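You operate a simulated robot arm through the tools that you are given. There is no shell and no other tool.

Carry out the task below with a simulated robot arm. There is one attempt and no reset: what you move stays moved.

## Task
Lock the side fixture's board and tap both its high pegs level.
Fine: push in both holders before you tap; use the mallet on the glue bench and put it back; leave the other board.

The check looks at the end state, three seconds after you hand in, the way a careful person would. Anything else that was tipped, shoved, dropped, spilled or broken makes it a failure.

## Robot
A 7-joint arm with a two-finger parallel gripper, fixed in place. Base frame: the origin is at the foot of the arm, x ahead of it, y to its left, z up. Lengths are in m, angles in rad, forces in N, time in s.
Its first joint turns from -2.601 to 2.601 rad. Payload 3.43 kg.
Tool frame: the origin (TCP) lies between the finger pads and is the grasp point; the fingertips stand 0.03 m ahead of it; z points along the fingers, y is the line along which they close. The gripper opens to 0.094 m. The fingers are 0.028 m wide and 0.01 m thick; the gripper's body (0.05 by 0.096 m) begins 0.055 m behind the TCP.
Orientation is that of the tool frame in the base frame, as a unit quaternion [x, y, z, w]. With the fingers straight down and closing along the base's y, the tool's x points along the base's -x, its y along +y and its z along -z.

## Interface
- The arm moves only by the tool step_arm. Its argument "steps" is a list that holds one entry, the list of rows, each a list of 7 numbers: the opening, from 0 (shut) to 1 (fully open), then the shift along the tool's x, y, z in m, then the turn, a rotation vector about the tool's x, y, z in rad. In form: [[[grip, dx, dy, dz, ax, ay, az], ...]]. A call has 1 to 20 rows; each row is the pose to reach, as a shift and turn from the pose commanded when the call began, along the tool's axes at that moment. Each row takes 0.2 s and may step no farther than 0.05 m and 0.15 rad from the row before; otherwise, or with a gripper value out of range, the whole call is refused. Where a pose cannot be reached the arm comes as near as it can. A force on the tool above 50 N (or 10 N above the force at the start of the call, whichever is more), or a blocked arm, ends the call early, and 0.2 s more pass. Each finger travels about 0.045 m/s and halts on what it meets, pressing with about 30 N; the grip force reading is that of the motor and also rises with nothing between the fingers. The clock runs only during rows and for 0.2 s after the last one: add rows that repeat a pose to give the fingers time. It gives the time, the measured TCP pose, the force on the tool (base axes), the opening and the grip force at its end, in the units of the frame above (readings bear some noise), with the torque about the TCP (base axes, N m) and any sound that the robot's microphone picked up.
- Cameras (640 x 400 px; columns grow to the right, rows downward): "scene" is fixed at [0.4113, 0.4932, 1.4619]; the picture's right is [0.84, -0.55, 0.00], its down [-0.39, -0.60, -0.70] and it looks along [0.38, 0.59, -0.71] (base axes); focal length 214 px, centre (320, 200). "wrist" rides on the gripper at [0.076, 0.014, -0.103] in the tool frame; the picture's right is [-0.18, 0.98, 0.00], its down [-0.75, -0.14, -0.64] and it looks along [-0.63, -0.12, 0.77] (tool axes); focal length 243 px, centre (320, 200).
- get_image(camera): a new picture of that camera. It takes no simulated time.
- probe_pixels(camera, pixels): for up to 12 pixels [column, row] of the newest picture of that camera ("zoom" is the newest enlarged one), the place [x, y, z] in the base frame of the surface seen there, good to about 0.002 m, but the place of the scene camera against the robot may be out by one fixed shift of up to 0.018 m in any direction. It takes no simulated time.
- inspect(camera, box): a new picture of the part [left, top, right, bottom] of that camera's present view, enlarged. It takes no simulated time.
- close_job(): hands the job in; it is judged then, once.

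Unless the task says otherwise, let go and move clear before handing in.

The tools are called after "Emit:" as a command line: name --argument value ..., lists and objects as JSON in quotes. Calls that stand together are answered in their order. step_arm: Moves the arm, as the interface text tells. Its arguments: {"type":"object","properties":{"steps":{"type":"array","items":{"type":"array","items":{"type":"array","items":{"type":"number"}}}}},"required":["steps"]} The other tools are called the same way: get_image (camera) takes a picture; probe_pixels (camera, pixels) gives the place of the surface under pixels of a picture; inspect (camera, box) takes an enlarged picture of a part of a camera's view; close_job () hands the job in.

At the start:

```text
t: 0.0
eef_pos: [0.4655, 0.8697, 1.1787]
tcp_rot: [0.0, 1.0, 0.0, 0.0]
contact_force: [1.2, 0.0, -0.1]
wrist_torque: [-0.01, 0.01, 0.02]
gripper_width: 0.0941
gripper_force: 0.0
```

scene: 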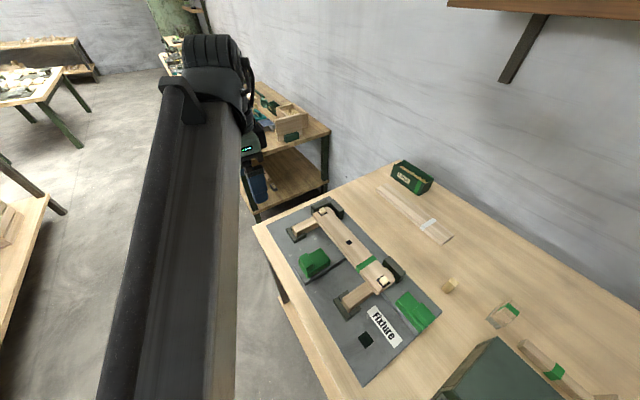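
wrist: 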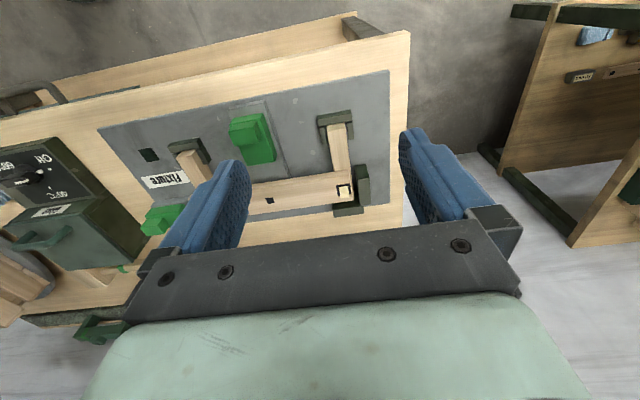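

The scene picture shows a fixture with green blocks on the board around (350,270), and the wrist view shows the same fixture at (260,160). I'll look closer before moving anything.

Emit:
inspect --camera "scene" --box '[240, 150, 480, 390]'

Emit:
inspect --camera "scene" --box '[400, 150, 640, 400]'

Emit:
inspect --camera "scene" --box '[150, 0, 350, 220]'

Emit:
inspect --camera "wrist" --box '[0, 50, 420, 330]'

Emit:
inspect --camera "wrist" --box '[420, 0, 640, 280]'

Emit:
inspect --camera "scene" --box '[0, 0, 200, 300]'

```text
1.67 times, centred on (360, 270) of scene
```

zoom: 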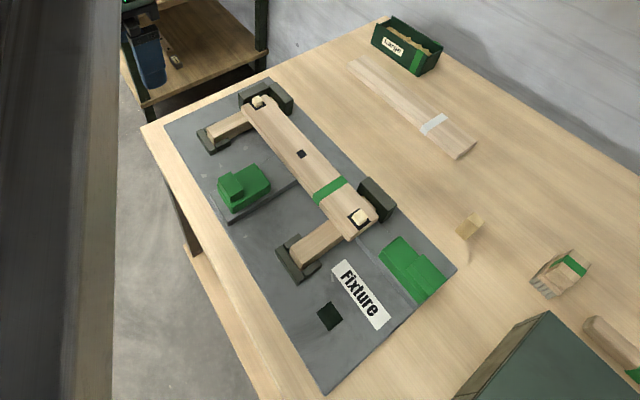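

```text
1.60 times, centred on (520, 275) of scene
```

zoom: 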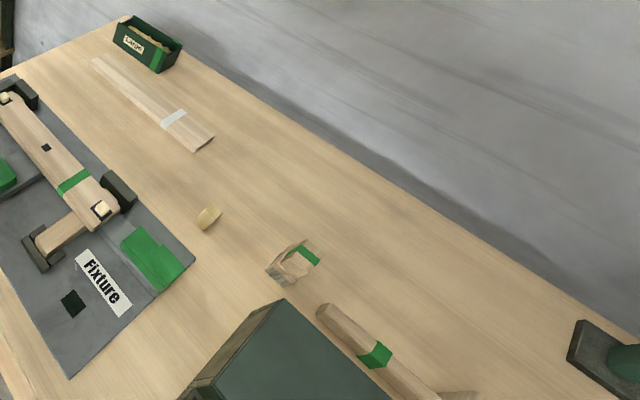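

```text
1.82 times, centred on (250, 110) of scene
```

zoom: 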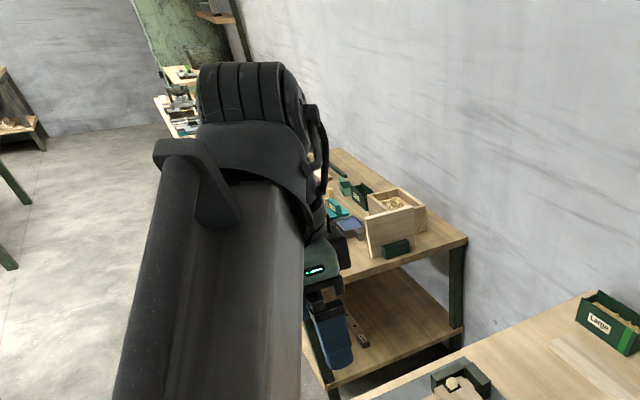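

```text
1.43 times, centred on (210, 190) of wrist
```

zoom: 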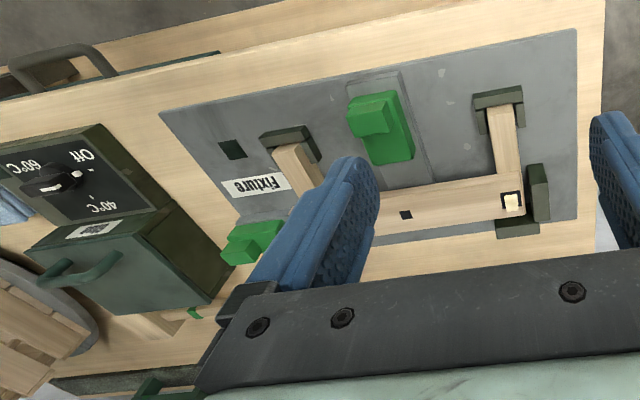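

```text
1.43 times, centred on (530, 140) of wrist
```

zoom: 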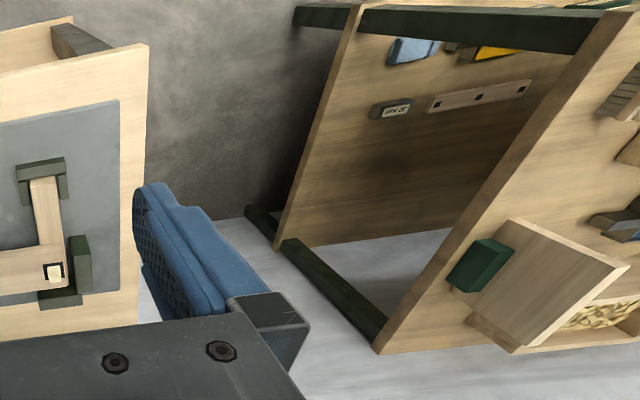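

```text
1.33 times, centred on (100, 150) of scene
```

zoom: 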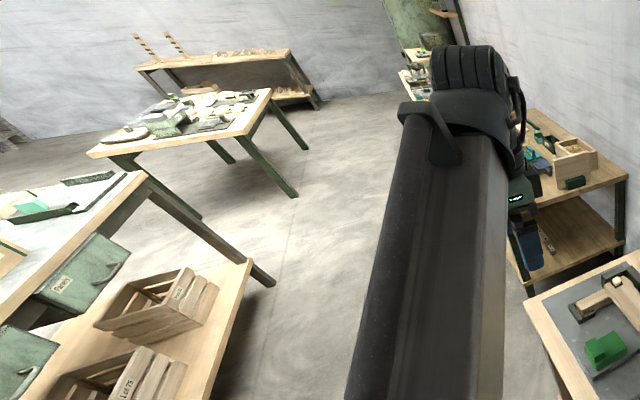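

The wrist picture shows a heater box at (40,200) next to the fixture, so this may be the glue bench. I'll probe places in both pictures to fix the layout.

Emit:
get_image --camera "scene"

Emit:
probe_pixels --camera "scene" --pixels '[[255, 225], [365, 385], [440, 315], [325, 205], [384, 282], [315, 262], [412, 308], [450, 285], [503, 315], [555, 370], [500, 370], [410, 175]]'

Emit:
probe_pixels --camera "wrist" --pixels '[[388, 72], [100, 130], [250, 140], [345, 190], [160, 220], [40, 180], [335, 130], [190, 155], [20, 270], [110, 320], [270, 200], [600, 75]]'

Emit:
probe_pixels --camera "scene" --pixels '[[30, 85], [20, 200], [290, 130], [290, 170], [70, 60], [620, 395], [540, 350], [600, 330], [350, 240], [300, 230], [355, 298], [430, 225]]'

```text
taken
```

scene: 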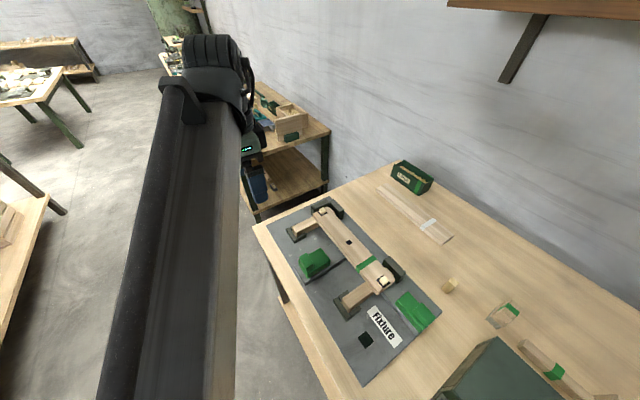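

```text
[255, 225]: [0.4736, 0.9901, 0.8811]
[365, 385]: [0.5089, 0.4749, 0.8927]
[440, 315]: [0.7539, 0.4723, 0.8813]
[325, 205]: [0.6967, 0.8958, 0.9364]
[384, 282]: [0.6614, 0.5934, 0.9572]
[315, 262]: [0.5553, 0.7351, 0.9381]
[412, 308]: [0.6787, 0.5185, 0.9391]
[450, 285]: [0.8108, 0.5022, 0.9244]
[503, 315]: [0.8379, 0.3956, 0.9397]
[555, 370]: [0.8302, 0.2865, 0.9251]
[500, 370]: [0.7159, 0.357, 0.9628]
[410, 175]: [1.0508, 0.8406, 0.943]
```

```text
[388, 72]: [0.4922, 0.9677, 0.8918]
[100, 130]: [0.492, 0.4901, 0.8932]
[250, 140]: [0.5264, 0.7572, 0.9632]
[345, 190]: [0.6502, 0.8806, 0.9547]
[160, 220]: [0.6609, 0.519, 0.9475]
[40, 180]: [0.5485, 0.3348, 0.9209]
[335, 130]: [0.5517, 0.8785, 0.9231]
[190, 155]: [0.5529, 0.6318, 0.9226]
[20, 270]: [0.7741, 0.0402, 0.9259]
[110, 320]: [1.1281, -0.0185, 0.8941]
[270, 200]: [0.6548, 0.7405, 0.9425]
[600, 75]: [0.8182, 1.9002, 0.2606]
```

```text
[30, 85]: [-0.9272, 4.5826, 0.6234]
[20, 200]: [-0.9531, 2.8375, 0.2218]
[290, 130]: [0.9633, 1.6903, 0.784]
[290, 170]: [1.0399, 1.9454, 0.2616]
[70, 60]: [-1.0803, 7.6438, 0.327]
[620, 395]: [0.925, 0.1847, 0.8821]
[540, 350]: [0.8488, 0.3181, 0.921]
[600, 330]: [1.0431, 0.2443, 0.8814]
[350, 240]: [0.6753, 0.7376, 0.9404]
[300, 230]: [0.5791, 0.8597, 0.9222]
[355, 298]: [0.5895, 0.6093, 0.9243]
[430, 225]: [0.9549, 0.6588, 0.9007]
```

The bench top lies at about z=0.88, and this fixture spans x 0.5–0.75, y 0.48–0.97, with more of the bench off to the right. I'll move the hand right and up in free air to see the rest of the bench.

Emit:
step_arm --steps '[[[1, 0, -0.04, -0.01, 0, 0, 0], [1, 0, -0.08, -0.02, 0, 0, 0], [1, 0, -0.12, -0.03, 0, 0, 0], [1, 0, -0.16, -0.04, 0, 0, 0], [1, 0, -0.2, -0.05, 0, 0, 0], [1, 0, -0.24, -0.06, 0, 0, 0], [1, 0, -0.28, -0.07, 0, 0, 0], [1, 0, -0.32, -0.08, 0, 0, 0], [1, 0, -0.36, -0.09, 0, 0, 0], [1, 0, -0.4, -0.1, 0, 0, 0]]]'

Emit:
get_image --camera "wrist"

Emit:
get_image --camera "scene"

```text
t: 2.2
eef_pos: [0.5064, 0.5112, 1.1981]
tcp_rot: [-0.001, 0.999, 0.037, 0.034]
contact_force: [0.3, 0.5, 0.7]
wrist_torque: [0.02, 0.0, 0.01]
gripper_width: 0.0943
gripper_force: 0.1
out of reach, approached as far as the arm can: row 4, 5, 6, 7, 8, 9, 10
```

```text
taken
```

wrist: 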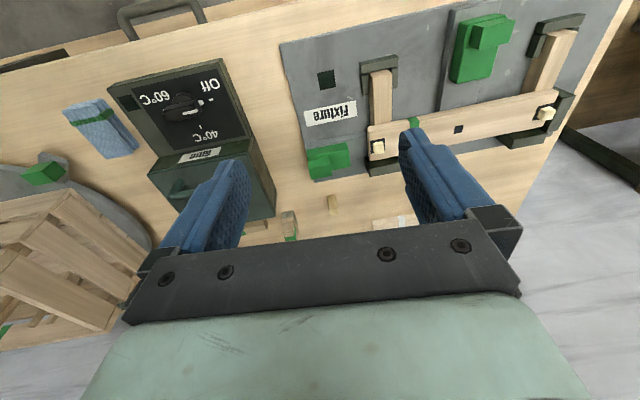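

```text
taken
```

scene: 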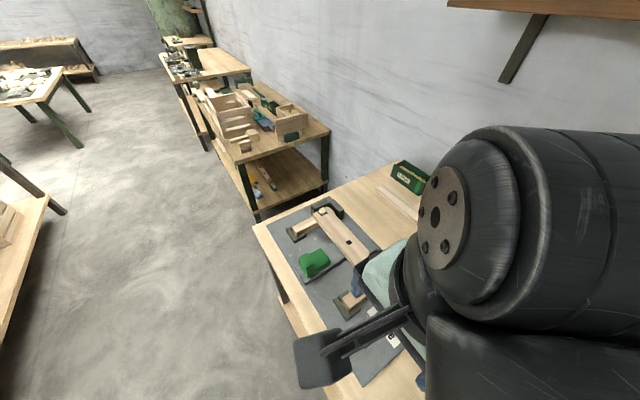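

This is the glue bench: the wrist picture shows the "Glue" heater at (195,155) and a crate at (60,250). I'll keep sweeping right at the same height to find the mallet and any other fixture.

Emit:
step_arm --steps '[[[1, -0.04, -0.02, 0, 0, 0, 0], [1, -0.08, -0.04, 0, 0, 0, 0], [1, -0.12, -0.06, 0, 0, 0, 0], [1, -0.15, -0.1, 0, 0, 0, 0], [1, -0.18, -0.14, 0, 0, 0, 0], [1, -0.2, -0.18, 0, 0, 0, 0], [1, -0.22, -0.22, 0, 0, 0, 0], [1, -0.23, -0.26, 0, 0, 0, 0], [1, -0.24, -0.3, 0, 0, 0, 0]]]'

Emit:
get_image --camera "wrist"

Emit:
get_image --camera "scene"

```text
t: 4.2
eef_pos: [0.7428, 0.2117, 1.193]
tcp_rot: [-0.001, 0.999, 0.037, 0.033]
contact_force: [0.3, 0.4, 0.2]
wrist_torque: [0.0, 0.01, -0.02]
gripper_width: 0.0938
gripper_force: 0.1
```

```text
taken
```

wrist: 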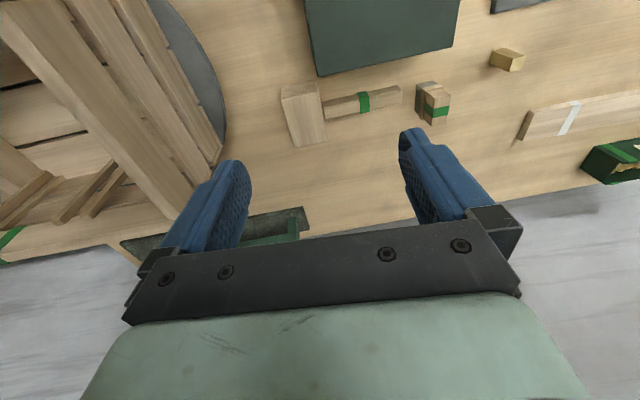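

```text
taken
```

scene: 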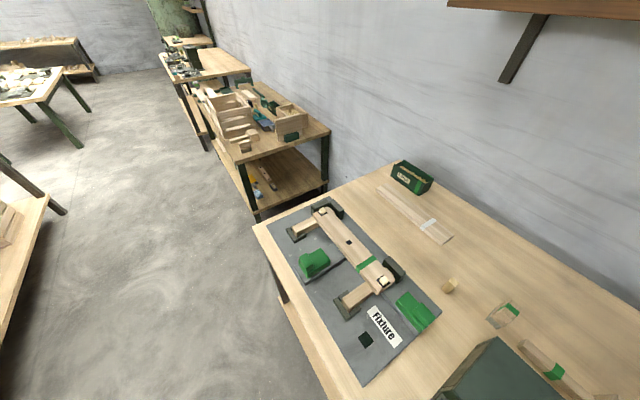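

The wrist picture shows the mallet with its head at (303,115) and handle with a green band at (363,103), plus a separate banded block at (432,103). I'll continue to the right to look for a second fixture.

Emit:
probe_pixels --camera "wrist" --pixels '[[300, 90], [308, 135], [330, 105], [363, 100], [398, 93], [432, 90], [435, 115], [290, 100], [510, 55], [200, 110], [275, 225], [60, 60]]'

Emit:
inspect --camera "wrist" --box '[260, 40, 480, 180]'

Emit:
step_arm --steps '[[[1, 0, -0.05, 0, 0, 0, 0], [1, 0.0, -0.1, 0, 0, 0, 0], [1, 0.0, -0.15, 0, 0, 0, 0], [1, 0.0, -0.2, 0, 0, 0, 0], [1, 0.02, -0.24, 0, 0, 0, 0], [1, 0.04, -0.28, 0, 0, 0, 0], [1, 0.06, -0.32, 0, 0, 0, 0], [1, 0.08, -0.36, 0, 0, 0, 0], [1, 0.1, -0.4, 0, 0, 0, 0], [1, 0.12, -0.44, 0, 0, 0, 0], [1, 0.14, -0.48, 0, 0, 0, 0]]]'

Emit:
get_image --camera "wrist"

Emit:
get_image --camera "scene"

```text
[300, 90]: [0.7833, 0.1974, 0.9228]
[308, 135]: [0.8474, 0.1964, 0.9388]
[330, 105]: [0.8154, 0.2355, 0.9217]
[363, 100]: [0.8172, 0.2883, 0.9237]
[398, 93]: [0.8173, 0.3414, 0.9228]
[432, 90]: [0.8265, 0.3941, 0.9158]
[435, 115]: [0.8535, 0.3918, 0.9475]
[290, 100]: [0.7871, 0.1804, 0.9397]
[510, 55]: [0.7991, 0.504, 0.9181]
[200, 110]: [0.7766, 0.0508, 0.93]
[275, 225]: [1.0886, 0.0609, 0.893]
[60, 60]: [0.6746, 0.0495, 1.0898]
```

```text
2.86 times, centred on (370, 110) of wrist
```

zoom: 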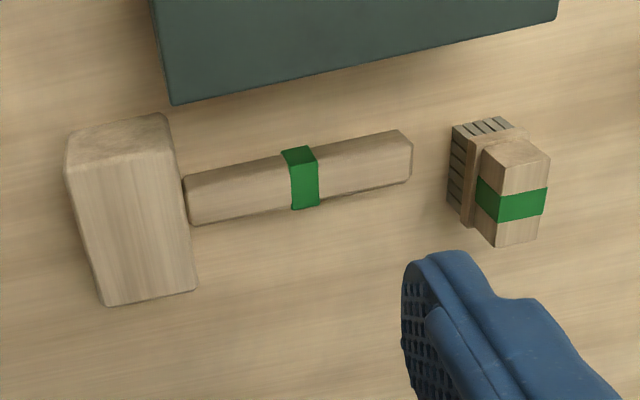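

```text
t: 4.7
eef_pos: [0.746, 0.1494, 1.1891]
tcp_rot: [0.003, 0.999, 0.038, 0.038]
contact_force: [1.4, -0.7, -1.7]
wrist_torque: [0.17, 0.02, 0.06]
gripper_width: 0.094
gripper_force: 0.1
stopped in row 2: the force on the tool passed its limit at 58 N (the readings are from after the stop); the commanded pose is now the measured one
```

```text
taken
```

wrist: 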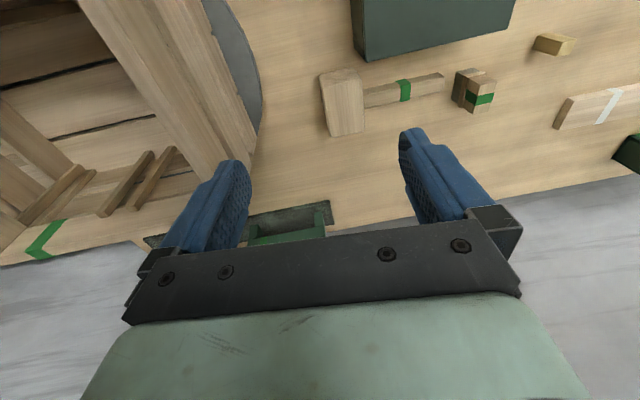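

```text
taken
```

scene: 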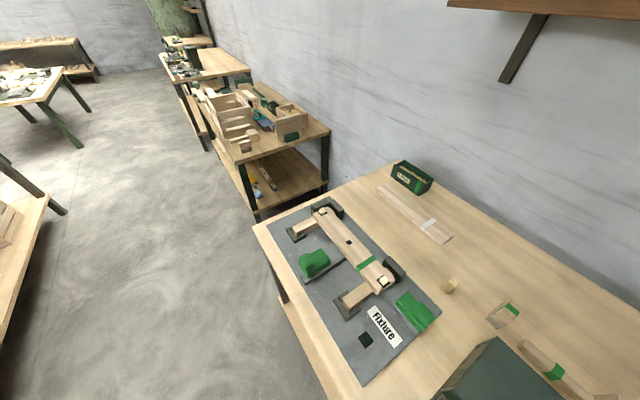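

The arm hit something on the right at 58 N, likely the crate, which stands high in the left of the wrist picture (150,80). I'll back off to the left first and then check whether it moved.

Emit:
probe_pixels --camera "wrist" --pixels '[[200, 130], [120, 40], [90, 20], [60, 120], [150, 100], [250, 150], [235, 120], [100, 60], [285, 240], [60, 235], [30, 180], [255, 60]]'

Emit:
step_arm --steps '[[[1, 0, 0.03, -0.01, 0, 0, 0], [1, 0, 0.06, -0.03, 0, 0, 0]]]'

Emit:
get_image --camera "wrist"

```text
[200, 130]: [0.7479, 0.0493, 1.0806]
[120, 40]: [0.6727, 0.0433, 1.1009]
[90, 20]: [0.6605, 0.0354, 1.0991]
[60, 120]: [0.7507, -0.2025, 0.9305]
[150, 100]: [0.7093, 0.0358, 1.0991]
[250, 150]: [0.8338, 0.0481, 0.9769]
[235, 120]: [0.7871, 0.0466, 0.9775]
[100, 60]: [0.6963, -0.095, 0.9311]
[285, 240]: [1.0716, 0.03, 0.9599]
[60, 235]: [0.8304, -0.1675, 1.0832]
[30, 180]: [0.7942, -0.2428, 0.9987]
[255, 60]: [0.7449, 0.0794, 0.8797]
```

```text
t: 5.2
eef_pos: [0.7461, 0.1908, 1.2114]
tcp_rot: [0.003, 0.998, 0.037, 0.044]
contact_force: [2.7, 3.5, -3.7]
wrist_torque: [-0.46, 0.03, -0.34]
gripper_width: 0.094
gripper_force: 0.1
stopped in row 2: the force on the tool passed its limit at 71 N (the readings are from after the stop); the commanded pose is now the measured one
```

```text
taken
```

wrist: 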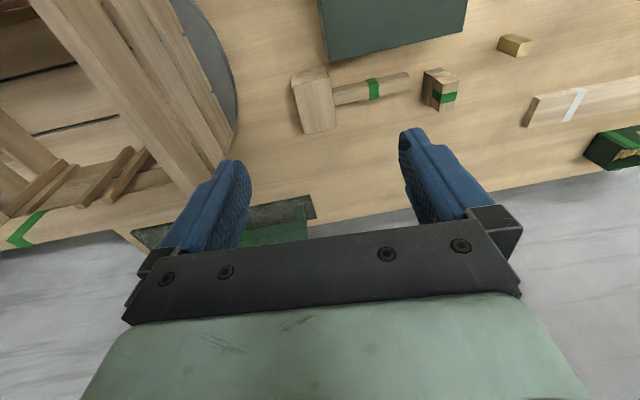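

Moving away and upward also raised the force (71 N), so whatever I'm touching may be above or beside the hand rather than the crate. I'll look with both cameras before moving again.

Emit:
get_image --camera "scene"

Emit:
probe_pixels --camera "wrist" --pixels '[[275, 235], [300, 220], [260, 240], [300, 205], [200, 130], [120, 60], [150, 100], [140, 235], [215, 100], [245, 218], [20, 230], [110, 180]]'

Emit:
probe_pixels --camera "scene" --pixels '[[560, 5], [460, 3], [630, 15], [520, 45], [505, 78], [600, 150], [450, 100], [545, 15]]'

Emit:
inspect --camera "wrist" --box '[0, 0, 340, 280]'

Emit:
inspect --camera "scene" --box '[420, 0, 640, 140]'

```text
taken
```

scene: 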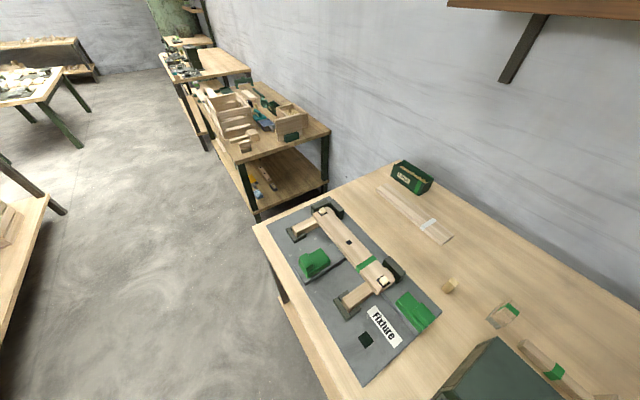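

```text
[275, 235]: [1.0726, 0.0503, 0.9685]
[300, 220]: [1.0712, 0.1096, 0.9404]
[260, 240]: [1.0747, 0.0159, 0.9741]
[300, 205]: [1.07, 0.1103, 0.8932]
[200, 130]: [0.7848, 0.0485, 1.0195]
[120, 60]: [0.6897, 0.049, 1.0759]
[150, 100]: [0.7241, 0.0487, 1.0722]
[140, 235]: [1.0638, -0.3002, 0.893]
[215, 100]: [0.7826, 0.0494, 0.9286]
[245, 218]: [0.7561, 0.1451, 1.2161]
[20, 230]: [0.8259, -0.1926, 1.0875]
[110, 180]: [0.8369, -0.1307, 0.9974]
```

```text
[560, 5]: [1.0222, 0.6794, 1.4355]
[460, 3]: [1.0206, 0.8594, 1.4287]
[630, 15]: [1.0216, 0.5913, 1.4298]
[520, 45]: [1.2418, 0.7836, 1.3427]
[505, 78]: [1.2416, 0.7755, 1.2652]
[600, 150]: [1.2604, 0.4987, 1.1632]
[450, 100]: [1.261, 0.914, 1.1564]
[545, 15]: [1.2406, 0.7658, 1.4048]
```

```text
1.43 times, centred on (170, 140) of wrist
```

zoom: 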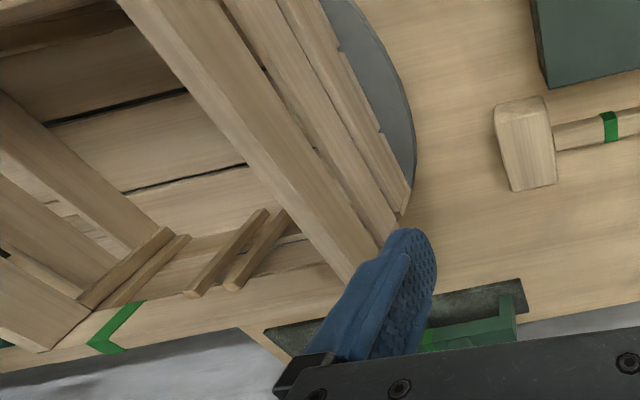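

```text
2.86 times, centred on (530, 70) of scene
```

zoom: 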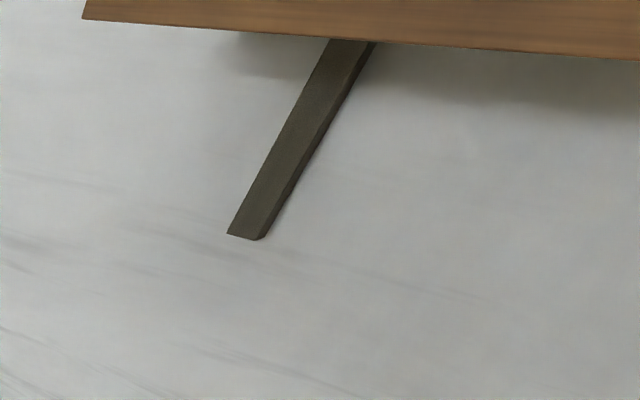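

No visible object is within reach of the fingers: the crate top is at z≈1.10, the shelf edge at x≈1.02 and z≈1.43. I'll hold still one step to read the settled force.

Emit:
step_arm --steps '[[[1, 0, 0, 0, 0, 0, 0], [1, 0, 0, 0, 0, 0, 0]]]'

```text
t: 5.8
eef_pos: [0.7469, 0.1913, 1.2106]
tcp_rot: [0.002, 0.998, 0.037, 0.043]
contact_force: [5.2, 5.2, -9.2]
wrist_torque: [-0.49, -0.19, -0.4]
gripper_width: 0.0939
gripper_force: 0.2
```

The settled force (5.2, 5.2, -9.2) and torque place the contact near the wrist camera, pushed away from the base, so the camera is most likely rubbing the arm's own forearm. I'll ease down, out and left, then turn the hand so the camera faces away from the arm.

Emit:
step_arm --steps '[[[1, -0.01, 0.005, 0.01, 0, 0, 0], [1, -0.02, 0.015, 0.02, 0, 0, 0], [1, -0.03, 0.03, 0.02, 0, 0, 0], [1, -0.03, 0.05, 0.02, 0, 0, 0]]]'

```text
t: 6.8
eef_pos: [0.7791, 0.2437, 1.1966]
tcp_rot: [0.002, 0.998, 0.038, 0.043]
contact_force: [0.2, 0.6, -0.2]
wrist_torque: [-0.03, 0.01, 0.02]
gripper_width: 0.0941
gripper_force: 0.1
```

Contact is gone (forces under 1 N). I'll first remove the small tilt, then in the same height turn the hand about its own axis.

Emit:
step_arm --steps '[[[1, 0, 0, 0, 0.038, 0.043, 0], [1, 0, 0, 0, 0.076, 0.086, 0]]]'

Emit:
step_arm --steps '[[[1, 0, 0, 0, 0, 0, 0.1], [1, 0, 0, 0, 0, 0, 0.2], [1, 0, 0, 0, 0, 0, 0.3], [1, 0, 0, 0, 0, 0, 0.4], [1, 0, 0, 0, 0, 0, 0.5], [1, 0, 0, 0, 0, 0, 0.6], [1, 0, 0, 0, 0, 0, 0.7], [1, 0, 0, 0, 0, 0, 0.8], [1, 0, 0, 0, 0, 0, 0.9], [1, 0, 0, 0, 0, 0, 1.0], [1, 0, 0, 0, 0, 0, 1.1], [1, 0, 0, 0, 0, 0, 1.2], [1, 0, 0, 0, 0, 0, 1.3], [1, 0, 0, 0, 0, 0, 1.4], [1, 0, 0, 0, 0, 0, 1.4708], [1, 0, 0, 0, 0, 0, 1.5708]]]'

Emit:
get_image --camera "wrist"

Emit:
get_image --camera "scene"

```text
t: 7.4
eef_pos: [0.7862, 0.2445, 1.1825]
tcp_rot: [0.002, 1.0, 0.002, 0.009]
contact_force: [-0.5, 0.5, 0.4]
wrist_torque: [0.01, -0.01, 0.03]
gripper_width: 0.094
gripper_force: 0.1
out of reach, approached as far as the arm can: row 2
```

```text
t: 10.8
eef_pos: [0.7888, 0.2453, 1.1745]
tcp_rot: [0.709, 0.705, 0.006, 0.003]
contact_force: [-0.3, -0.1, 0.1]
wrist_torque: [0.01, 0.01, -0.02]
gripper_width: 0.0938
gripper_force: 0.0
out of reach, approached as far as the arm can: row 1, 2, 3, 4, 5, 6, 7, 8, 9, 10, 11, 12, 13, 14, 15, 16
```

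```text
taken
```

wrist: 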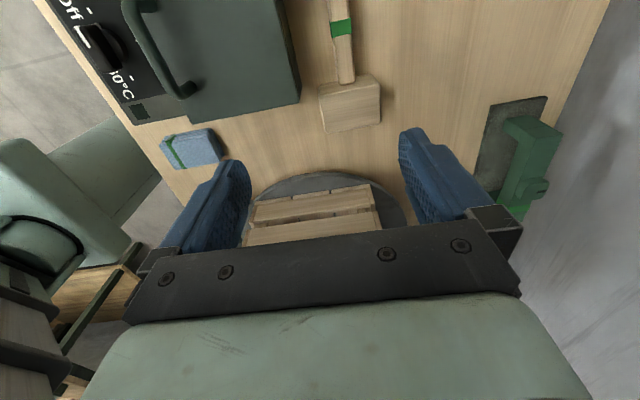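

```text
taken
```

scene: 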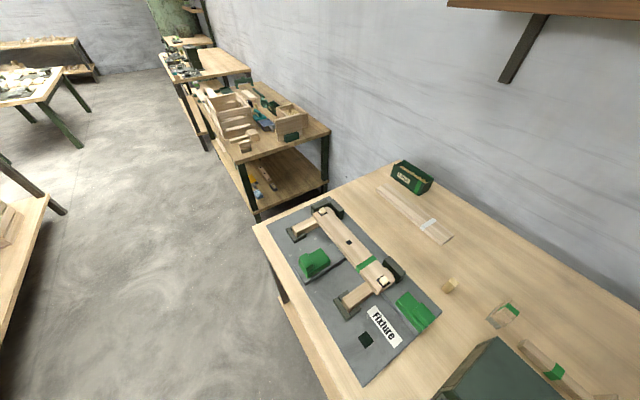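

The hand now faces with the camera toward -y, and the crate/round base shows at (310,200). I'll tilt the view up toward -y to see what lies to the robot's right.

Emit:
step_arm --steps '[[[1, 0, 0, 0, 0, -0.12, 0], [1, 0, 0, 0, 0, -0.24, 0], [1, 0, 0, 0, 0, -0.36, 0], [1, 0, 0, 0, 0, -0.48, 0], [1, 0, 0, 0, 0, -0.6, 0]]]'

Emit:
get_image --camera "wrist"

```text
t: 12.0
eef_pos: [0.82, 0.2212, 1.1296]
tcp_rot: [0.668, 0.683, -0.18, 0.232]
contact_force: [0.1, 0.7, -0.7]
wrist_torque: [0.01, 0.02, 0.0]
gripper_width: 0.0939
gripper_force: 0.2
out of reach, approached as far as the arm can: row 1, 2, 3, 4, 5
```

```text
taken
```

wrist: 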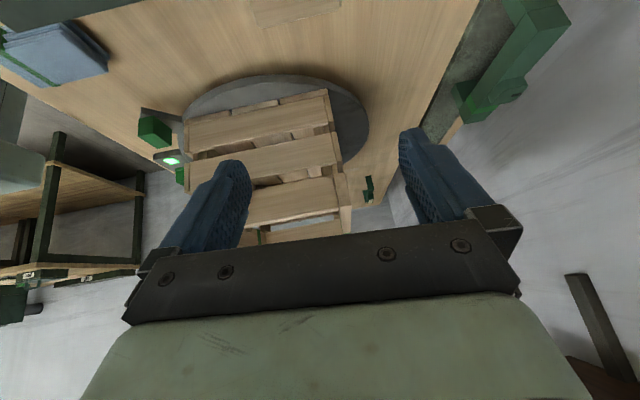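

The wrist view now shows the crate on a round turntable at (270,150) and another frame or bench at (70,220) to the robot's right. I'll probe it and enlarge.

Emit:
probe_pixels --camera "wrist" --pixels '[[75, 185], [110, 270], [50, 210], [10, 270], [15, 170], [155, 130], [175, 160], [250, 150], [370, 190], [15, 305], [600, 330], [100, 215]]'

Emit:
inspect --camera "wrist" --box '[0, 80, 220, 330]'

Emit:
inspect --camera "wrist" --box '[120, 0, 420, 240]'

```text
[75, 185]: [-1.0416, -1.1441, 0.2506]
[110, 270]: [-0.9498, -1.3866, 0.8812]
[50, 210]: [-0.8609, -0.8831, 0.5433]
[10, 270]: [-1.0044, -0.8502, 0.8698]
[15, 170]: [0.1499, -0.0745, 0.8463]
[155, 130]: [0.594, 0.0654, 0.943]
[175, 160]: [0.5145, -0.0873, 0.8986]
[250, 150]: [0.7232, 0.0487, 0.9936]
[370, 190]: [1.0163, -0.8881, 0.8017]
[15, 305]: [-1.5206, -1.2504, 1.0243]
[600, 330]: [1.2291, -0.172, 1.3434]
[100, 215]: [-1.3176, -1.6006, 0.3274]
```

```text
1.60 times, centred on (110, 205) of wrist
```

zoom: 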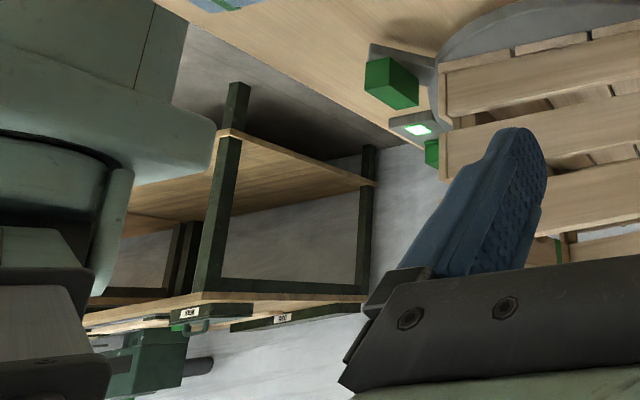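

```text
1.67 times, centred on (270, 120) of wrist
```

zoom: 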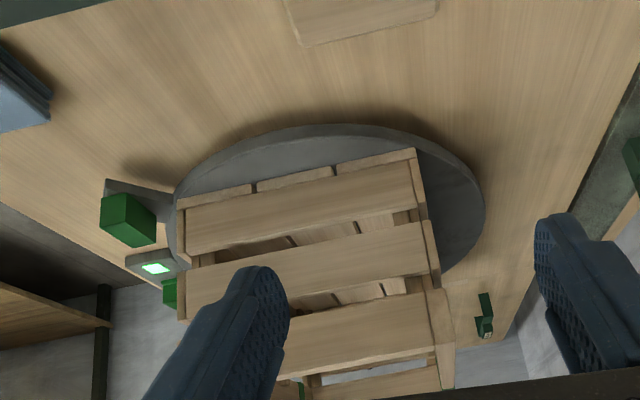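

The nearby ledges behind the robot are beyond reach (r>1.2 m), and the zoom seems to reveal areas beyond the picture edge. I'll use narrow edge boxes to look outside the frame for a second fixture.

Emit:
inspect --camera "scene" --box '[630, 0, 640, 400]'

Emit:
inspect --camera "scene" --box '[0, 0, 10, 400]'

Emit:
inspect --camera "scene" --box '[0, 390, 640, 400]'

Emit:
inspect --camera "wrist" --box '[0, 0, 10, 400]'

Emit:
inspect --camera "wrist" --box '[0, 0, 640, 10]'

```text
1.00 times, centred on (635, 200) of scene (not enlarged: the box is as wide or as high as the picture)
```

zoom: 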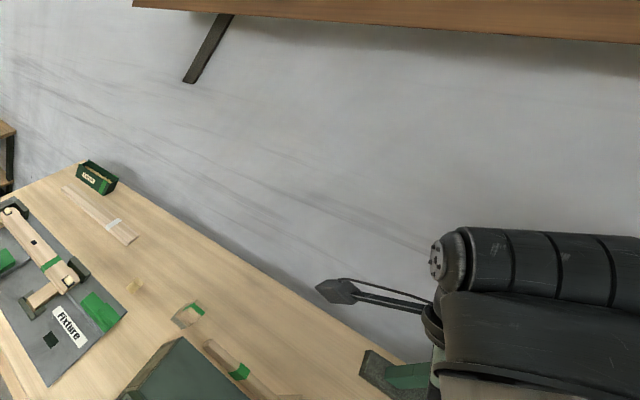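

```text
1.00 times, centred on (5, 200) of scene (not enlarged: the box is as wide or as high as the picture)
```

zoom: 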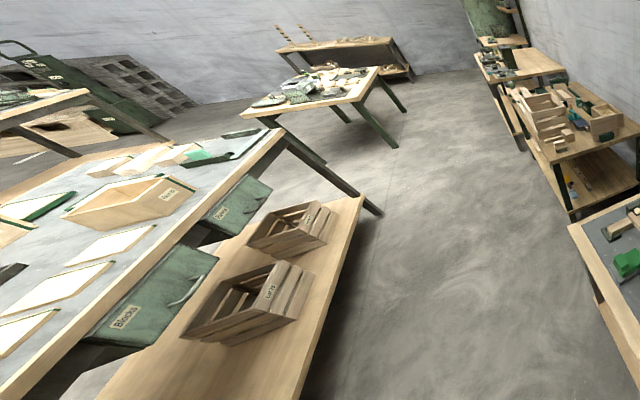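

```text
1.00 times, centred on (320, 395) of scene (not enlarged: the box is as wide or as high as the picture)
```

zoom: 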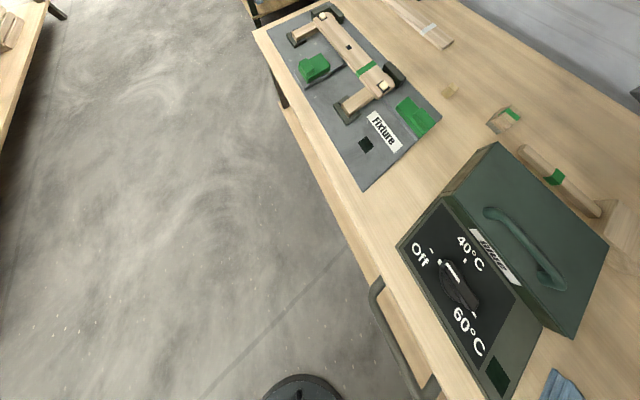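

```text
1.00 times, centred on (5, 200) of wrist (not enlarged: the box is as wide or as high as the picture)
```

zoom: 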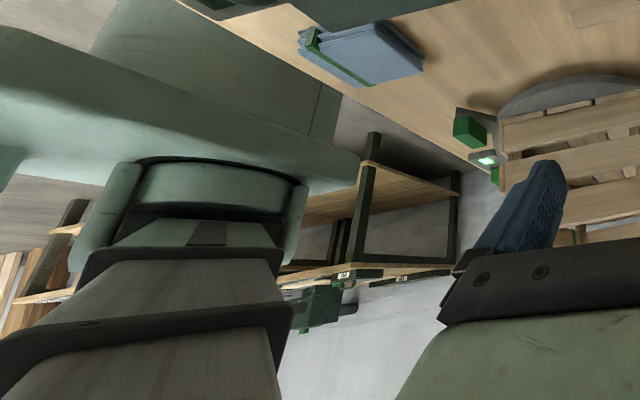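

```text
1.00 times, centred on (320, 5) of wrist (not enlarged: the box is as wide or as high as the picture)
```

zoom: 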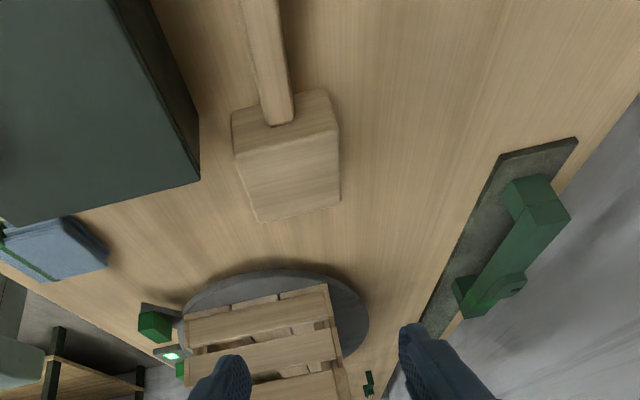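

The edge views show only this bench within reach, with the fixture at its left end and a spare board with white tape; the area behind the crate is still hidden. I'll straighten the hand, go farther out, and look past the crate.

Emit:
step_arm --steps '[[[1, -0.007, 0.022, -0.001, 0.014, 0.119, 0], [1, -0.013, 0.044, -0.002, 0.027, 0.238, 0], [1, -0.02, 0.066, -0.003, 0.041, 0.358, 0], [1, -0.026, 0.088, -0.004, 0.054, 0.477, 0], [1, -0.033, 0.111, -0.005, 0.068, 0.596, 0]]]'

```text
t: 13.2
eef_pos: [0.9296, 0.2013, 1.1594]
tcp_rot: [0.7, 0.714, 0.002, -0.005]
contact_force: [-0.4, 0.6, 0.5]
wrist_torque: [0.01, -0.03, -0.01]
gripper_width: 0.0941
gripper_force: 0.0
```

The hand is straight and in reach now at (0.93, 0.20, 1.16). I'll slide along -y to look past the crate.

Emit:
step_arm --steps '[[[1, -0.04, 0, 0, 0, 0, 0], [1, -0.08, 0, 0, 0, 0, 0], [1, -0.12, 0, 0, 0, 0, 0], [1, -0.16, 0, 0, 0, 0, 0], [1, -0.2, 0, 0, 0, 0, 0], [1, -0.24, 0, 0, 0, 0, 0], [1, -0.28, 0, 0, 0, 0, 0], [1, -0.32, 0, 0, 0, 0, 0]]]'

Emit:
get_image --camera "wrist"

Emit:
inspect --camera "wrist" --box '[0, 0, 10, 400]'

Emit:
inspect --camera "wrist" --box '[0, 0, 640, 10]'

```text
t: 15.0
eef_pos: [0.9372, -0.1193, 1.1564]
tcp_rot: [0.7, 0.714, 0.002, -0.002]
contact_force: [-0.3, -0.5, -0.6]
wrist_torque: [-0.03, -0.02, 0.01]
gripper_width: 0.0938
gripper_force: 0.1
```

```text
taken
```

wrist: 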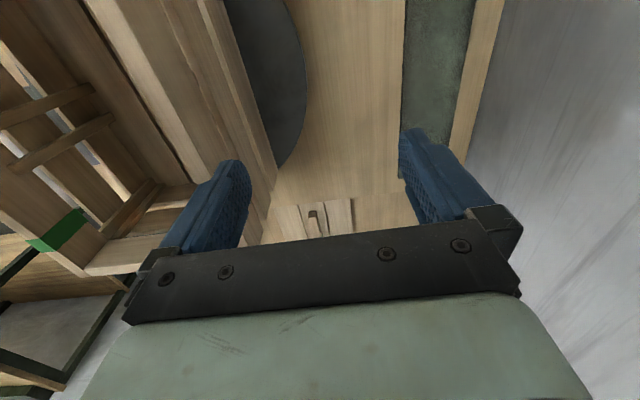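

```text
1.00 times, centred on (5, 200) of wrist (not enlarged: the box is as wide or as high as the picture)
```

zoom: 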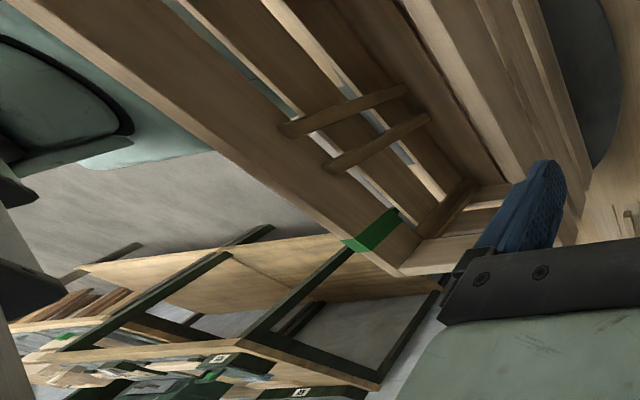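

```text
1.00 times, centred on (320, 5) of wrist (not enlarged: the box is as wide or as high as the picture)
```

zoom: 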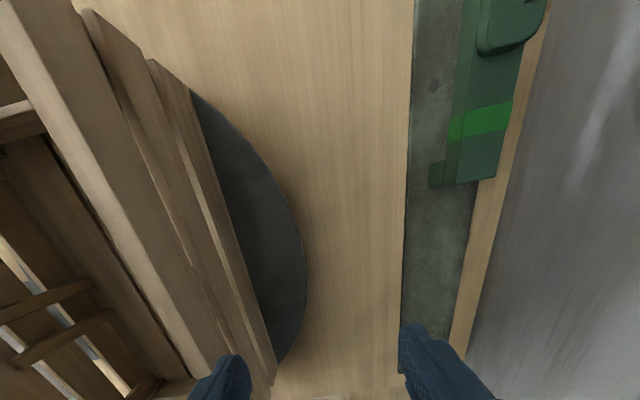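

Past the turntable at (315,218) there is something with a light board and a small post; it may be a second fixture. I'll move further along -y to see it.

Emit:
probe_pixels --camera "wrist" --pixels '[[315, 218], [340, 215], [290, 220], [310, 210], [60, 240], [130, 265]]'

Emit:
step_arm --steps '[[[1, -0.04, -0.01, 0, 0, 0, 0], [1, -0.08, -0.02, 0, 0, 0, 0], [1, -0.12, -0.03, 0, 0, 0, 0], [1, -0.16, -0.05, 0, 0, 0, 0], [1, -0.2, -0.07, 0, 0, 0, 0], [1, -0.24, -0.09, 0, 0, 0, 0], [1, -0.28, -0.11, 0, 0, 0, 0]]]'

Emit:
get_image --camera "wrist"

Emit:
inspect --camera "wrist" --box '[0, 0, 640, 10]'

Emit:
inspect --camera "wrist" --box '[0, 0, 10, 400]'

```text
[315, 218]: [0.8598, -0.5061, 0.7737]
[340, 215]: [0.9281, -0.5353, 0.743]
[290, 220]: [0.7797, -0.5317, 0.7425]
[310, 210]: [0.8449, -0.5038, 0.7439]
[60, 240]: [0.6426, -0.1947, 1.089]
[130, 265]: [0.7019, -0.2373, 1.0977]
```

```text
t: 16.6
eef_pos: [0.8311, -0.4012, 1.1555]
tcp_rot: [0.7, 0.714, 0.001, -0.002]
contact_force: [0.3, -0.1, 1.0]
wrist_torque: [-0.02, -0.03, 0.0]
gripper_width: 0.0938
gripper_force: 0.1
```

```text
taken
```

wrist: 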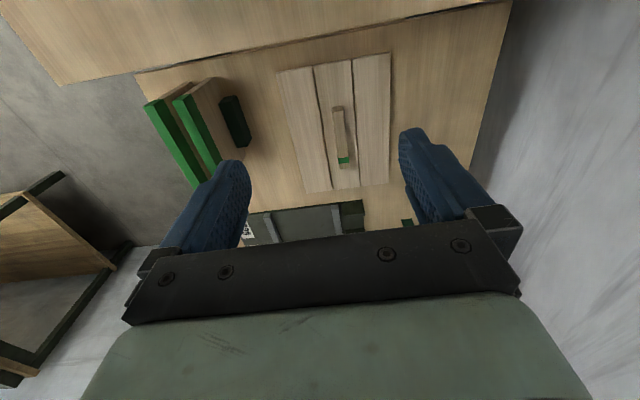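

```text
1.00 times, centred on (320, 5) of wrist (not enlarged: the box is as wide or as high as the picture)
```

zoom: 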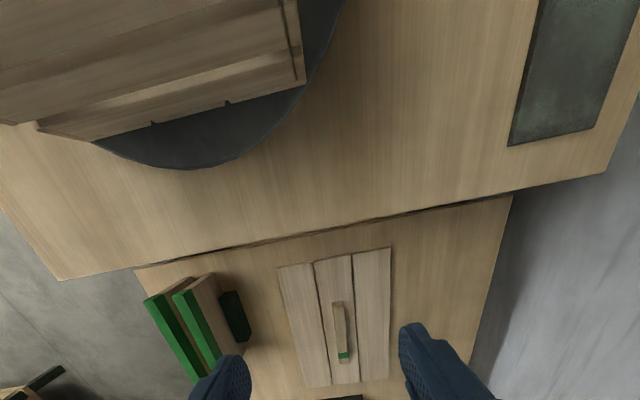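

```text
1.00 times, centred on (5, 200) of wrist (not enlarged: the box is as wide or as high as the picture)
```

zoom: 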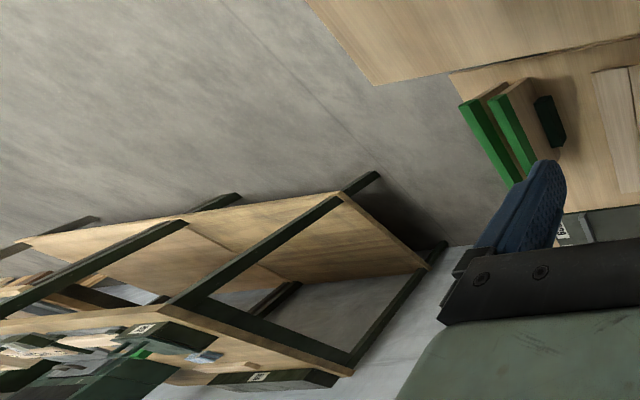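

A second, lower bench (z≈0.74) sits to the right, with boards and a gray piece with a label at (300,225). I'll go a little further to see that piece.

Emit:
probe_pixels --camera "wrist" --pixels '[[300, 222], [245, 232], [350, 215], [405, 222], [340, 130], [235, 120], [200, 130], [300, 100], [375, 100], [160, 110], [325, 228], [270, 228]]'

Emit:
step_arm --steps '[[[1, -0.04, -0.02, 0, 0, 0, 0], [1, -0.08, -0.04, 0, 0, 0, 0], [1, -0.12, -0.07, 0, 0, 0, 0], [1, -0.16, -0.1, 0, 0, 0, 0], [1, -0.2, -0.13, 0, 0, 0, 0], [1, -0.23, -0.16, 0, 0, 0, 0]]]'

Emit:
get_image --camera "wrist"

Emit:
inspect --camera "wrist" --box '[0, 0, 640, 10]'

Emit:
inspect --camera "wrist" --box '[0, 0, 10, 400]'

```text
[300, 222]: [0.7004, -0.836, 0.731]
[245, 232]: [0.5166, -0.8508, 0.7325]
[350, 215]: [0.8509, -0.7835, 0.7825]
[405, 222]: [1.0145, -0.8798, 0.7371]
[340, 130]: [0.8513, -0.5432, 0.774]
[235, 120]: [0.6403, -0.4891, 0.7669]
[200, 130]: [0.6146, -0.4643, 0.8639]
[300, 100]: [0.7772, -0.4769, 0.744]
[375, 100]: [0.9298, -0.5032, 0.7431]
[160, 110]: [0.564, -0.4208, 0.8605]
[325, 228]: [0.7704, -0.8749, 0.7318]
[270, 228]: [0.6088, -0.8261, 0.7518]
```

```text
t: 18.0
eef_pos: [0.6773, -0.6326, 1.1548]
tcp_rot: [0.699, 0.715, 0.001, -0.003]
contact_force: [-0.9, 0.3, 0.5]
wrist_torque: [0.01, 0.02, -0.03]
gripper_width: 0.0939
gripper_force: 0.2
```

```text
taken
```

wrist: 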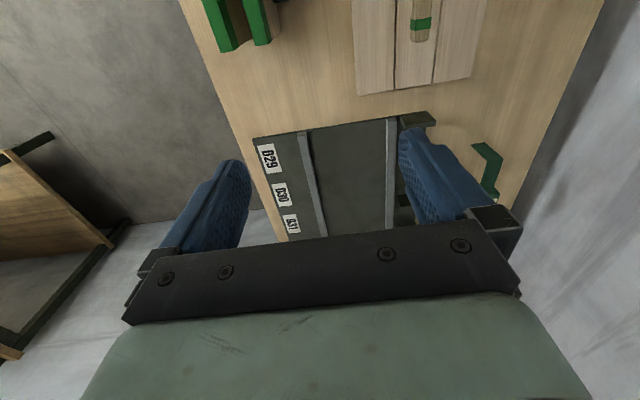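

```text
1.00 times, centred on (320, 5) of wrist (not enlarged: the box is as wide or as high as the picture)
```

zoom: 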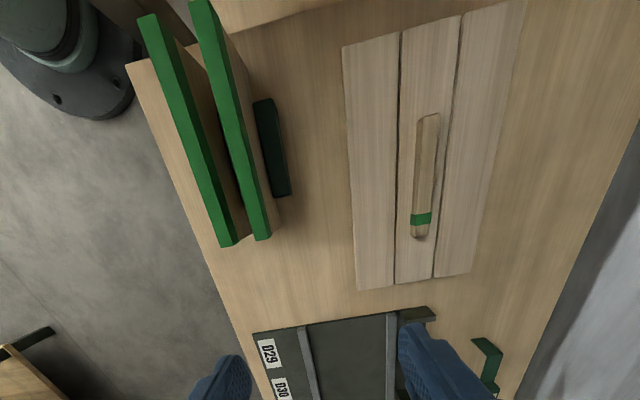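

```text
1.00 times, centred on (5, 200) of wrist (not enlarged: the box is as wide or as high as the picture)
```

zoom: 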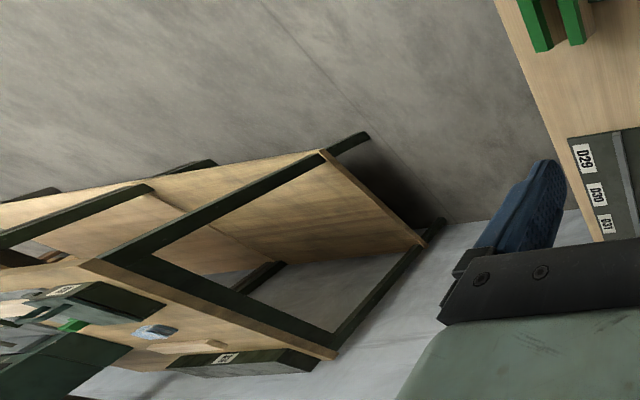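

The side bench here carries labelled drawers (D29…), three loose boards with a small stick, and two panels, but no fixture. I'll check the left-rear bench with the scene camera's edge view and probe it.

Emit:
inspect --camera "scene" --box '[0, 0, 10, 400]'

Emit:
probe_pixels --camera "zoom" --pixels '[[280, 135], [20, 385], [130, 200], [100, 245], [360, 200], [40, 260], [170, 380], [30, 205], [10, 270], [350, 90], [270, 400], [230, 150]]'

Emit:
inspect --camera "scene" --box '[0, 390, 640, 400]'

Emit:
inspect --camera "wrist" --box '[630, 0, 640, 400]'

```text
1.00 times, centred on (5, 200) of scene (not enlarged: the box is as wide or as high as the picture)
```

zoom: 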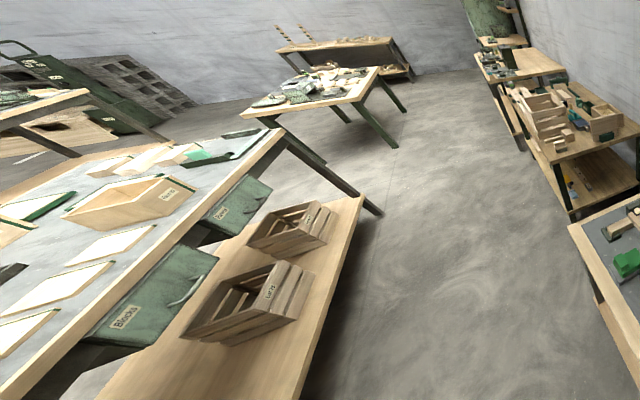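

```text
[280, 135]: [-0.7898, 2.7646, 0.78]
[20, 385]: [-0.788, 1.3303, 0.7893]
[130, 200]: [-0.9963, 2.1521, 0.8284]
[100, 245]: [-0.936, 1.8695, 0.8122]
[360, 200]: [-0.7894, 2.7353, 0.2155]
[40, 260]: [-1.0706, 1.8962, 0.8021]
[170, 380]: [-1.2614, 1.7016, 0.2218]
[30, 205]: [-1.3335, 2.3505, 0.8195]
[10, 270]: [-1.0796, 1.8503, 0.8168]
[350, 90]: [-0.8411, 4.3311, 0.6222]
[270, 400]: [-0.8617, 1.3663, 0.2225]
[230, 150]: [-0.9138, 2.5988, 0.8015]
```

```text
1.00 times, centred on (320, 395) of scene (not enlarged: the box is as wide or as high as the picture)
```

zoom: 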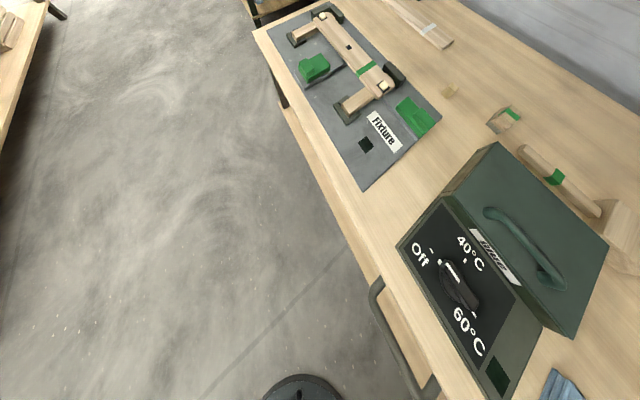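

```text
1.00 times, centred on (635, 200) of wrist (not enlarged: the box is as wide or as high as the picture)
```

zoom: 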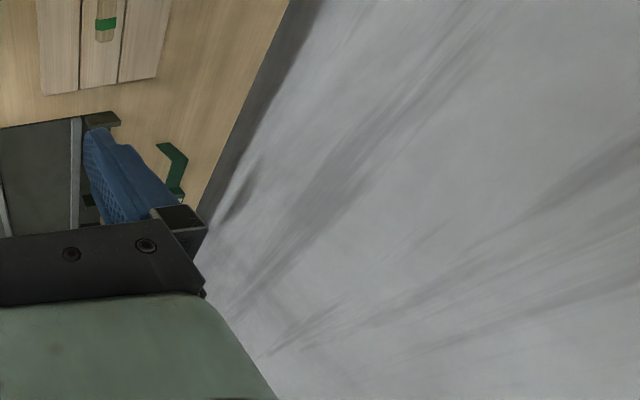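

The left-rear bench is at r≥1.5 m, out of reach. I'll tilt the view once more to see the far end of this side bench behind the gripper before deciding.

Emit:
step_arm --steps '[[[1, 0, 0, 0, 0, -0.12, 0], [1, 0, 0, 0, 0, -0.24, 0], [1, 0, 0, 0, 0, -0.36, 0], [1, 0, 0, 0, 0, -0.48, 0], [1, 0, 0, 0, 0, -0.6, 0]]]'

Emit:
get_image --camera "wrist"

Emit:
inspect --camera "wrist" --box '[200, 0, 500, 240]'

```text
t: 19.2
eef_pos: [0.6757, -0.6347, 1.155]
tcp_rot: [0.669, 0.683, -0.207, 0.209]
contact_force: [0.6, 0.1, 0.4]
wrist_torque: [0.01, -0.02, 0.01]
gripper_width: 0.094
gripper_force: 0.0
```

```text
taken
```

wrist: 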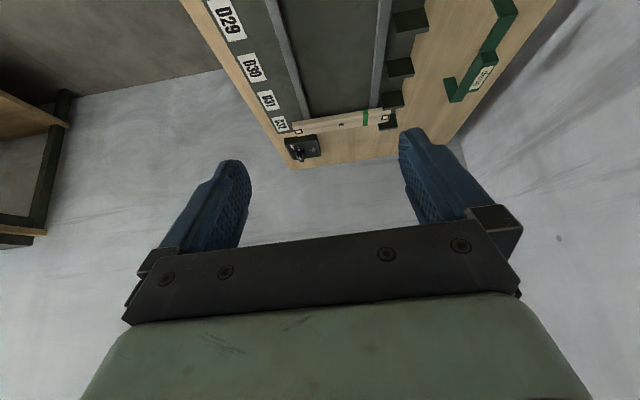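

```text
1.67 times, centred on (350, 120) of wrist
```

zoom: 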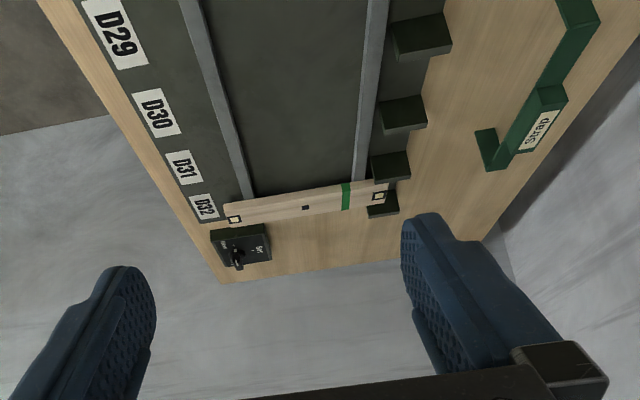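

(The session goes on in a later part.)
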